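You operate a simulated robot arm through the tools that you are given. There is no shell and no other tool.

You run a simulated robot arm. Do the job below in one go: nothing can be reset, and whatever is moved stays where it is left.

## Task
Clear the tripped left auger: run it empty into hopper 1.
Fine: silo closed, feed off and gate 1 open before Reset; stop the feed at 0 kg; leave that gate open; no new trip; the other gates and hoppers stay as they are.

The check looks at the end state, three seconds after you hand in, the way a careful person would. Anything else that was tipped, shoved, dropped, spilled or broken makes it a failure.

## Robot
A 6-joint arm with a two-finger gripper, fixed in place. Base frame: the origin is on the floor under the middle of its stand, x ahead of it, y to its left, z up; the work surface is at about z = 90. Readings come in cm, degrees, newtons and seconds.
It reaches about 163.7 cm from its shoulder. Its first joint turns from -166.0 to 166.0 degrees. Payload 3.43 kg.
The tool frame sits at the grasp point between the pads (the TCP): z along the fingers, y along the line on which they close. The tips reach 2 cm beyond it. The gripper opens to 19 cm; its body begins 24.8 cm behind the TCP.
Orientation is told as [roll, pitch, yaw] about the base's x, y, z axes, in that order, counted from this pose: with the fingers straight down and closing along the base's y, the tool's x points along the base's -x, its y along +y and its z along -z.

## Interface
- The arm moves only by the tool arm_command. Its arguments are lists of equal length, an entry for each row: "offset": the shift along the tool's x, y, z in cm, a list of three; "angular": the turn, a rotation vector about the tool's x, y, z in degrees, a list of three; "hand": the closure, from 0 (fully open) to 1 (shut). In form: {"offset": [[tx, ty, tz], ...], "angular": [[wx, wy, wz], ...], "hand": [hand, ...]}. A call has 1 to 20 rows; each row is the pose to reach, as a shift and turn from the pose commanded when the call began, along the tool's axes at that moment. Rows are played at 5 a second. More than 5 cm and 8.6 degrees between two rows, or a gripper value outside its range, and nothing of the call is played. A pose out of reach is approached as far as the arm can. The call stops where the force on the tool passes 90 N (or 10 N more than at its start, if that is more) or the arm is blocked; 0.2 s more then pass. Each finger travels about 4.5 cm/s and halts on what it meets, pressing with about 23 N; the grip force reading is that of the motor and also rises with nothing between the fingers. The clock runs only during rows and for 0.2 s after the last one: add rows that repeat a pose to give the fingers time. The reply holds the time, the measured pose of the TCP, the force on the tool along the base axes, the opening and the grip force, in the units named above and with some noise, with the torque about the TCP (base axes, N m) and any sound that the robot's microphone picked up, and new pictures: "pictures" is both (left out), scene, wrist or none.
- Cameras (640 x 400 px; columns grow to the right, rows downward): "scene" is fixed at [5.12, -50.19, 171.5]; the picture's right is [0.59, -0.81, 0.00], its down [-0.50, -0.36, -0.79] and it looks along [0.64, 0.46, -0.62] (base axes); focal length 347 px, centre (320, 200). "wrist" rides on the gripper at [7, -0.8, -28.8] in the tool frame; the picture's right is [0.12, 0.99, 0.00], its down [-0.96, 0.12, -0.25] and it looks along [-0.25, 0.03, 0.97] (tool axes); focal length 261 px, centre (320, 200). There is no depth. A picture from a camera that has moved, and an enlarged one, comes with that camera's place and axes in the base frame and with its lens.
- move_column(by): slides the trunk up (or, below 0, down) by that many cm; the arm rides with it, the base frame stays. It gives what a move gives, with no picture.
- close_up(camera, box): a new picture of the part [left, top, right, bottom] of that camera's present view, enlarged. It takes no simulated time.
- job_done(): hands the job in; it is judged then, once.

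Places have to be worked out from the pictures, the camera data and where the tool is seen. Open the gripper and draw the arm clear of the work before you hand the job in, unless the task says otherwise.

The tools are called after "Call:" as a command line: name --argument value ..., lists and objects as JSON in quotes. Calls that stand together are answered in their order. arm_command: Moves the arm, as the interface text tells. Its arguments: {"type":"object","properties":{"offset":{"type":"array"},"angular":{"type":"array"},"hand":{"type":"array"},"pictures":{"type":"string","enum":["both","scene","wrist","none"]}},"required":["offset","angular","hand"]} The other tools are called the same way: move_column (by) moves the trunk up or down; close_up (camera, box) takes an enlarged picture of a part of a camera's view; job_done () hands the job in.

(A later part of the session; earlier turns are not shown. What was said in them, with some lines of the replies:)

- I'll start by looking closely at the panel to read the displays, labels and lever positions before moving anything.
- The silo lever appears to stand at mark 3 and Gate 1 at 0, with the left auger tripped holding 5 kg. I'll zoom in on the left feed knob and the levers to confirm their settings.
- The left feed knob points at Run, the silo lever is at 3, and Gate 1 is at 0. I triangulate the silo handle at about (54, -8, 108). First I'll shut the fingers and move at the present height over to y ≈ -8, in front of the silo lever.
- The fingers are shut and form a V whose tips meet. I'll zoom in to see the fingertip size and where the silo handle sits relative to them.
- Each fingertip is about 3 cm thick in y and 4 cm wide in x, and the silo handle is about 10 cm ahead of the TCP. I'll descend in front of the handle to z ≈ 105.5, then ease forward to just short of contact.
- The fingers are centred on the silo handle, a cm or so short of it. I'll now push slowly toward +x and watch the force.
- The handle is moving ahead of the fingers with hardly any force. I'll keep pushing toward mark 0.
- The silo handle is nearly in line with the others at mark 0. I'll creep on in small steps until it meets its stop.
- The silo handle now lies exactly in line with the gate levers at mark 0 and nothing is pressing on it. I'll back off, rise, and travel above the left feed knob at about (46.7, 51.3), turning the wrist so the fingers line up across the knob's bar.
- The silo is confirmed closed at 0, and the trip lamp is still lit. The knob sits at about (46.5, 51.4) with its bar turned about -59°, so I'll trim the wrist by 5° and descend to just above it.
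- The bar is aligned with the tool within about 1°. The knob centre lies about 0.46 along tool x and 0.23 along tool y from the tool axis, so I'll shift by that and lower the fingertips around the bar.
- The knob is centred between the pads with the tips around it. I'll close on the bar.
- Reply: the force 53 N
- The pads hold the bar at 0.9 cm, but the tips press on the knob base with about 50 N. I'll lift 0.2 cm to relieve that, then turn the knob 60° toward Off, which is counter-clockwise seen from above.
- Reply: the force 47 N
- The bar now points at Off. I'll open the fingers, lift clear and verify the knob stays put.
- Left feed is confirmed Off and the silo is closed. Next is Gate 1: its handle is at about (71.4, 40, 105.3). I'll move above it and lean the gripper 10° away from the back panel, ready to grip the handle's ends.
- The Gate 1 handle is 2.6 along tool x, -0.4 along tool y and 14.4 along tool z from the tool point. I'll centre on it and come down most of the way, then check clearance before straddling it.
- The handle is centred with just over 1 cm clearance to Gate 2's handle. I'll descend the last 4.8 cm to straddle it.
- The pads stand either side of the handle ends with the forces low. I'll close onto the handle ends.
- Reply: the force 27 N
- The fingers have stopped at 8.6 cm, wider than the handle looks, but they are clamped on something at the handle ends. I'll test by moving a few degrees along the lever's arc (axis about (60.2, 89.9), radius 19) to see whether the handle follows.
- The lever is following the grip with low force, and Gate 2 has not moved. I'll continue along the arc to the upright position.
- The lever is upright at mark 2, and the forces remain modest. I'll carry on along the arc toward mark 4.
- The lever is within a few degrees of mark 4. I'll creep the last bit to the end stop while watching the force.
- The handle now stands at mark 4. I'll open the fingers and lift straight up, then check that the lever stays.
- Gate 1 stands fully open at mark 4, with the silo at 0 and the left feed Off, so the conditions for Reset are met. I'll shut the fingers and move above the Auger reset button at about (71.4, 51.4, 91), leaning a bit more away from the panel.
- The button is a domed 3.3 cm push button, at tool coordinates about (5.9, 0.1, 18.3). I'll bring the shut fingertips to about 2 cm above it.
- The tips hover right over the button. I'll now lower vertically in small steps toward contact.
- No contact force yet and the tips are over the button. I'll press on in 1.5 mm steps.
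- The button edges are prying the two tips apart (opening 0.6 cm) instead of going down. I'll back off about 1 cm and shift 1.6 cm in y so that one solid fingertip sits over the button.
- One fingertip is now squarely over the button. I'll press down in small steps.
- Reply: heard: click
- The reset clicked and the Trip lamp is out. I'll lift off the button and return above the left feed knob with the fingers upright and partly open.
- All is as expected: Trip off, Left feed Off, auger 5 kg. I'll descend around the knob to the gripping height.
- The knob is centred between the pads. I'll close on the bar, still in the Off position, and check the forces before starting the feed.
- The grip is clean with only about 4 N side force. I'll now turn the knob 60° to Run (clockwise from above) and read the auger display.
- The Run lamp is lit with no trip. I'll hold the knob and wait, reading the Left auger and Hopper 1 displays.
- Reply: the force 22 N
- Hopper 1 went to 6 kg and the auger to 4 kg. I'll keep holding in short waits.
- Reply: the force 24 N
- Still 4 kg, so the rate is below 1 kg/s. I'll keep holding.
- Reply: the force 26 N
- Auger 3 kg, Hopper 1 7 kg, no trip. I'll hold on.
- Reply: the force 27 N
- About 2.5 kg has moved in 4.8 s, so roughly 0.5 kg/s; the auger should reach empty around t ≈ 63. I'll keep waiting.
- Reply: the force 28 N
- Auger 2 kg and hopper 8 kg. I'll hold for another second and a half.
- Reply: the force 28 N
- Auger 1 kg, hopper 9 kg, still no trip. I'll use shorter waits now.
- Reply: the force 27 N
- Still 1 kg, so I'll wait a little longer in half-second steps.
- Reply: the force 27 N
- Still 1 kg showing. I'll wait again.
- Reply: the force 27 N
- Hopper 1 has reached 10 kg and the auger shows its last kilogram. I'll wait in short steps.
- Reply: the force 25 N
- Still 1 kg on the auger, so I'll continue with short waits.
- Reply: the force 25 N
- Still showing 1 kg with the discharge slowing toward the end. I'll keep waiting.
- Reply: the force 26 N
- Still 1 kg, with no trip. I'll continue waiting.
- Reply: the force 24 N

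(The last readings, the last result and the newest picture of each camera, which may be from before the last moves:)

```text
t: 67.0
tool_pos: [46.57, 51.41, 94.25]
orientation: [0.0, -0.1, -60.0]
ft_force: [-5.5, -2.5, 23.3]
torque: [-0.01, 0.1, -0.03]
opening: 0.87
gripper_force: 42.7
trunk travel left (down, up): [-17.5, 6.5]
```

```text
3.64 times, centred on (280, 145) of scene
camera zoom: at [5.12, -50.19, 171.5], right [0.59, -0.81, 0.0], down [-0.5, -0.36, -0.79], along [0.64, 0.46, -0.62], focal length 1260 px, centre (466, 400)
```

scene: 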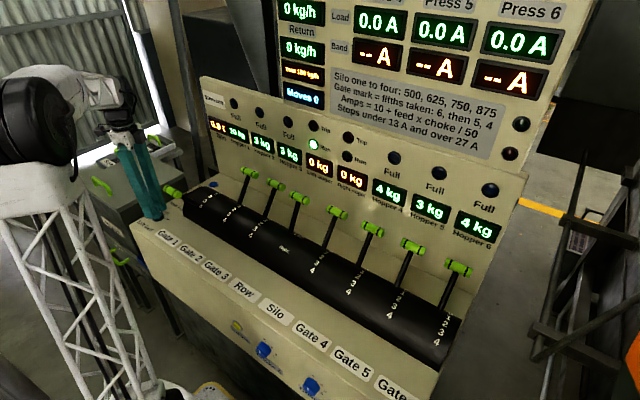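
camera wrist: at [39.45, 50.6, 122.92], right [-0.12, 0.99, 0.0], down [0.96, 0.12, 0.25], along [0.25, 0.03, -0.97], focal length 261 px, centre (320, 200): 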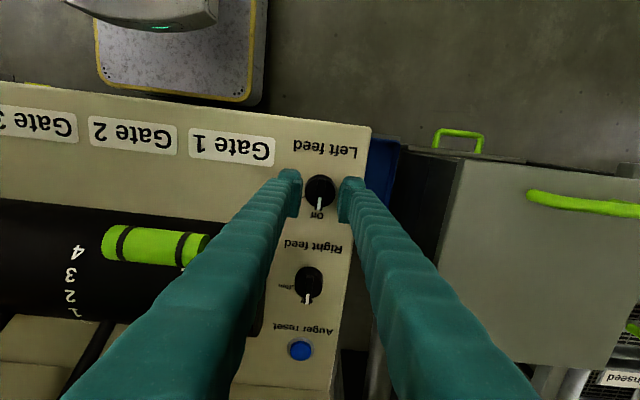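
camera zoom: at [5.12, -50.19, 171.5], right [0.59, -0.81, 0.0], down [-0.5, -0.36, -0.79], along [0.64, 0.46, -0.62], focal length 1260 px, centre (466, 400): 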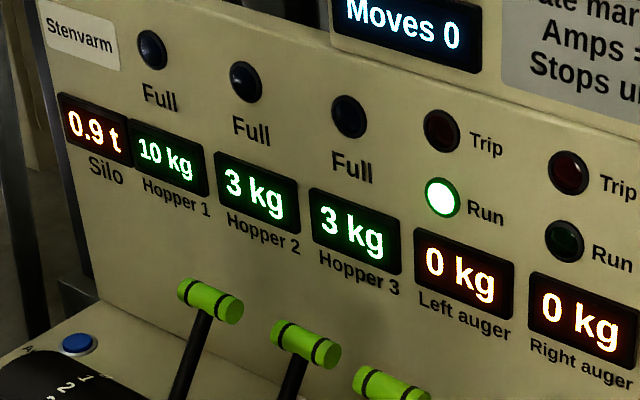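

The Left auger now reads 0 kg, with Hopper 1 at 10 kg and no trip. I'll turn the feed knob straight back to Off.

Call:
arm_command --offset '[[0, 0, 0], [0, 0, 0], [0, 0, 0], [0, 0, 0], [0, 0, 0], [0, 0, 0], [0, 0, 0], [0, 0, 0], [0, 0, 0]]' --angular '[[0, 0, -7], [0, 0, -14], [0, 0, -21], [0, 0, -28], [0, 0, -35], [0, 0, -42], [0, 0, -49], [0, 0, -56], [0, 0, -60]]' --hand '[1, 1, 1, 1, 1, 1, 1, 1, 1]' --pictures "both"

Call:
close_up --camera "scene" --box '[200, 90, 360, 200]'

Call:
close_up --camera "wrist" --box '[250, 130, 390, 240]'

```text
t: 69.0
tool_pos: [46.52, 51.44, 94.2]
orientation: [0.0, 0.0, 0.1]
ft_force: [13.5, -1.0, 13.3]
torque: [0.01, -0.24, -0.08]
opening: 0.83
gripper_force: 42.1
trunk travel left (down, up): [-17.5, 6.5]
camera wrist: at [39.45, 50.61, 122.9], right [-0.12, 0.99, 0.0], down [0.96, 0.12, 0.25], along [0.25, 0.03, -0.97], focal length 261 px, centre (320, 200)
```

scene: 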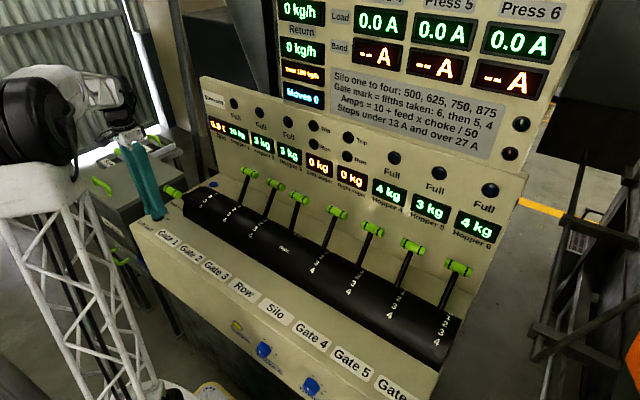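
wrist: 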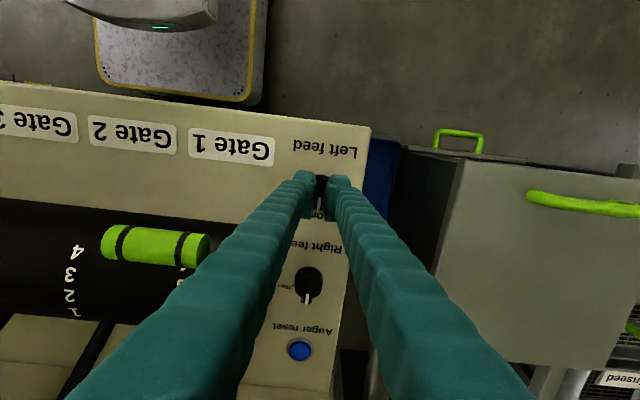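

```text
3.64 times, centred on (280, 145) of scene
camera zoom: at [5.12, -50.19, 171.5], right [0.59, -0.81, 0.0], down [-0.5, -0.36, -0.79], along [0.64, 0.46, -0.62], focal length 1260 px, centre (466, 400)
```

zoom: 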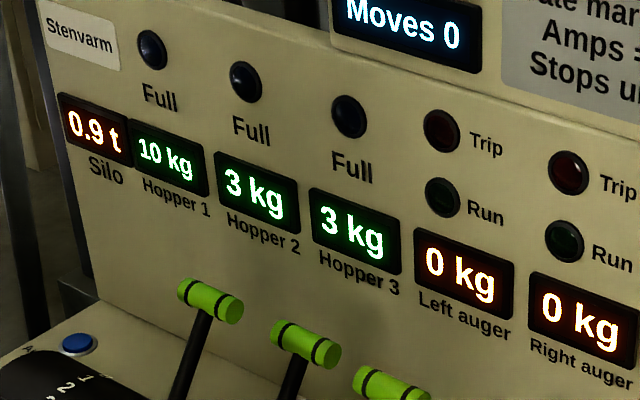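

```text
3.64 times, centred on (320, 185) of wrist
camera zoom: at [39.45, 50.61, 122.9], right [-0.12, 0.99, 0.0], down [0.96, 0.12, 0.25], along [0.25, 0.03, -0.97], focal length 948 px, centre (320, 254)
```

zoom: 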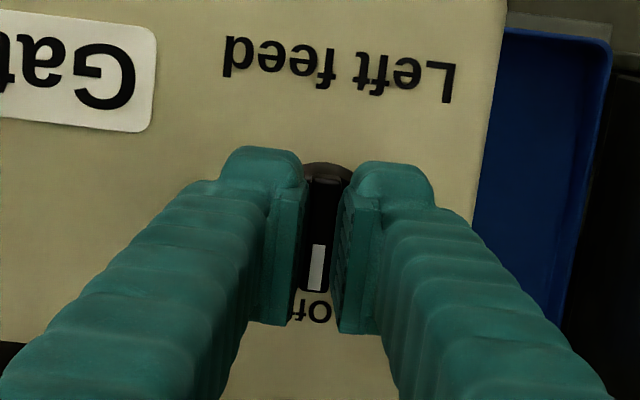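

The feed is Off, the Run and Trip lamps are both dark, the auger reads 0 kg and Hopper 1 10 kg. I'll open the fingers, lift straight up and draw clear.

Call:
arm_command --offset '[[0, 0, 0], [0, 0, 0], [0, 0, 0], [0, 0, 0], [0, 0, -1.5], [0, 0, -4], [0, 0, -8], [0, 0, -12.5], [0, 0, -17], [0, 0, -21.5], [0, 0, -26], [0, 0, -30.5], [2, 0, -33.5], [2, 0, -33.5]]' --angular '[[0, 0, 0], [0, 0, 0], [0, 0, 0], [0, 0, 0], [0, 0, 0], [0, 0, 0], [0, 0, 0], [0, 0, 0], [0, 0, 0], [0, 0, 0], [0, 0, 0], [0, 0, 0], [0, 0, 0], [0, 0, 0]]' --hand '[0.78, 0.78, 0.78, 0.78, 0.78, 0.78, 0.78, 0.78, 0.78, 0.5, 0.4, 0.2, 0, 0]' --pictures "both"

Call:
close_up --camera "scene" --box '[180, 80, 400, 220]'

Call:
close_up --camera "scene" --box '[120, 140, 320, 280]'

Call:
close_up --camera "wrist" --box '[200, 100, 420, 260]'

Call:
close_up --camera "scene" --box '[300, 120, 520, 280]'

```text
t: 72.0
tool_pos: [44.25, 51.52, 127.2]
orientation: [-0.1, 0.1, 0.1]
ft_force: [-0.4, 0.3, -0.4]
torque: [0.0, 0.01, 0.01]
opening: 14.48
gripper_force: 0.1
trunk travel left (down, up): [-17.5, 6.5]
camera wrist: at [37.23, 50.63, 156.02], right [-0.12, 0.99, 0.0], down [0.96, 0.12, 0.25], along [0.25, 0.03, -0.97], focal length 261 px, centre (320, 200)
```

scene: 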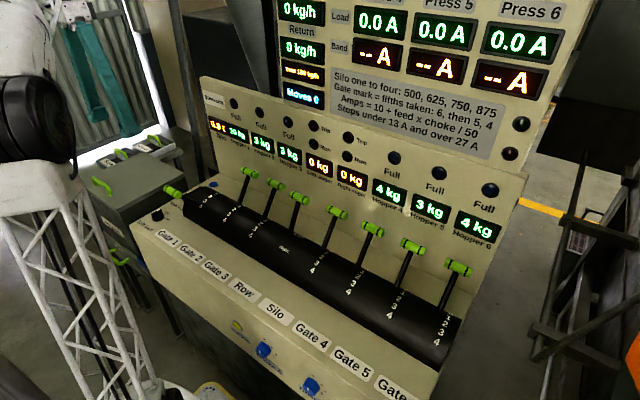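
wrist: 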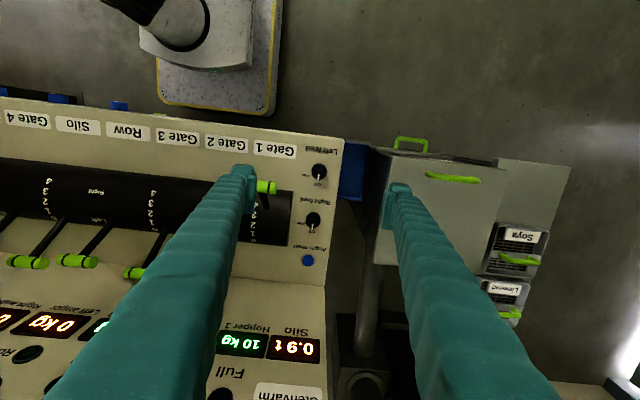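

```text
2.86 times, centred on (290, 150) of scene
camera zoom: at [5.12, -50.19, 171.5], right [0.59, -0.81, 0.0], down [-0.5, -0.36, -0.79], along [0.64, 0.46, -0.62], focal length 990 px, centre (406, 343)
```

zoom: 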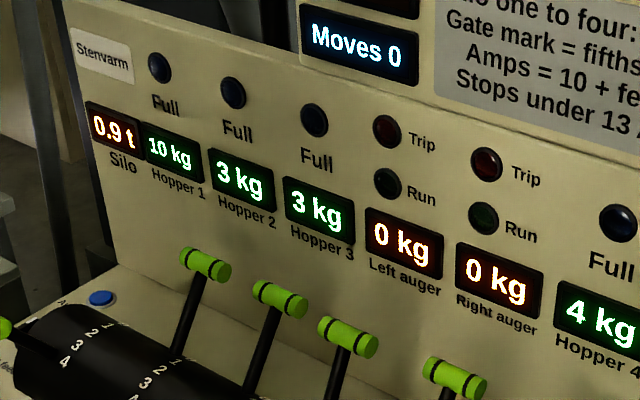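

```text
2.86 times, centred on (220, 210) of scene
camera zoom: at [5.12, -50.19, 171.5], right [0.59, -0.81, 0.0], down [-0.5, -0.36, -0.79], along [0.64, 0.46, -0.62], focal length 990 px, centre (606, 171)
```

zoom: 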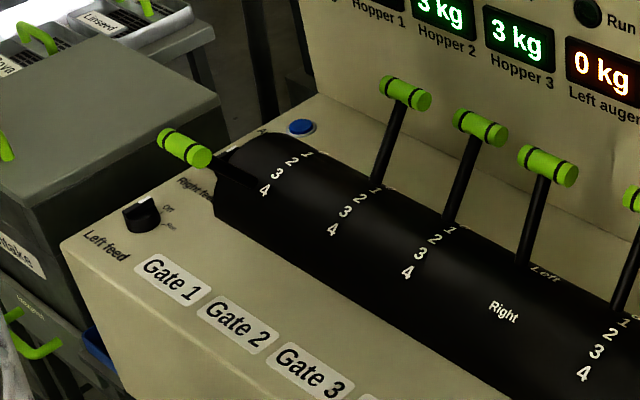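

```text
2.50 times, centred on (310, 180) of wrist
camera zoom: at [37.23, 50.63, 156.02], right [-0.12, 0.99, 0.0], down [0.96, 0.12, 0.25], along [0.25, 0.03, -0.97], focal length 652 px, centre (345, 250)
```

zoom: 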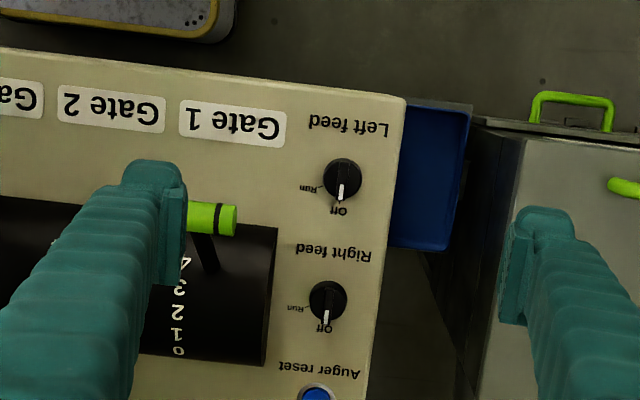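

```text
2.50 times, centred on (410, 200) of scene
camera zoom: at [5.12, -50.19, 171.5], right [0.59, -0.81, 0.0], down [-0.5, -0.36, -0.79], along [0.64, 0.46, -0.62], focal length 867 px, centre (95, 200)
```

zoom: 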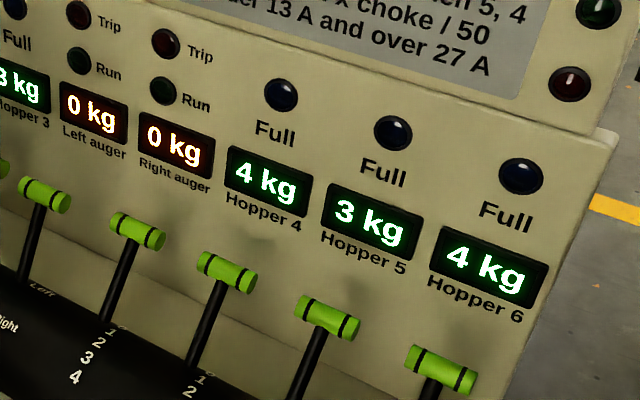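

Everything stands as wanted: silo 0, Gate 1 at 4, feed Off, auger 0 kg, no trip, and the other gates and hoppers unchanged. I'll finish opening the gripper and draw it a little further up and back.

Call:
arm_command --offset '[[0, 0, -2], [0, 0, -4], [0, 0, -4], [0, 0, -4], [0, 0, -4]]' --angular '[[0, 0, 0], [0, 0, 0], [0, 0, 0], [0, 0, 0], [0, 0, 0]]' --hand '[0, 0, 0, 0, 0]' --pictures "scene"

Call:
close_up --camera "scene" --box '[180, 80, 400, 220]'

```text
t: 73.2
tool_pos: [44.36, 51.51, 131.35]
orientation: [0.0, 0.0, 0.1]
ft_force: [-0.6, 0.5, 0.2]
torque: [0.01, 0.0, 0.01]
opening: 19.0
gripper_force: 0.1
trunk travel left (down, up): [-17.5, 6.5]
```

scene: 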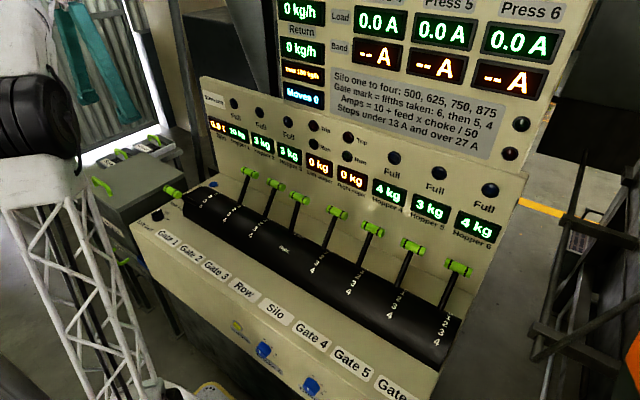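

```text
2.86 times, centred on (290, 150) of scene
camera zoom: at [5.12, -50.19, 171.5], right [0.59, -0.81, 0.0], down [-0.5, -0.36, -0.79], along [0.64, 0.46, -0.62], focal length 990 px, centre (406, 343)
```

zoom: 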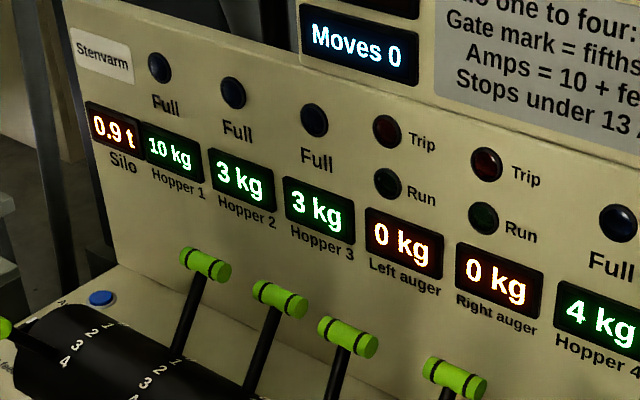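

The gripper is fully open and well clear, and the displays are stable at 0 kg with no trip. I'm handing the job in.

Call:
job_done

```text
The job is handed in.
```

The left auger is cleared. It ran empty into hopper 1 with no new trip, and I've handed the job in.

| Item | Before | After |
|---|---|---|
| Silo lever | mark 3 | 0 (closed) |
| Left feed | Run | Off |
| Gate 1 | 0 | mark 4 (left open) |
| Left auger | 5 kg, Trip lit | 0 kg, Trip and Run lamps off |
| Hopper 1 | 5 kg | 10 kg |

- **Order:** I closed the silo, turned the left feed Off and opened Gate 1. Then I pressed Auger reset, which clicked and put the Trip lamp out. My first press on the button did not register, so I repositioned and pressed again.
- **Run:** I turned the left feed to Run and back to Off once the auger display reached 0 kg. The auger ran for up to about 2 seconds after the display changed while I turned the knob. The display shows whole kilograms only, so a small remainder under half a kilo can't be ruled out.
- **Everything else:** Gates 2 to 6, hoppers 2 to 6, the row lever and the right feed are as they were. The arm is clear of the panel with the gripper open.
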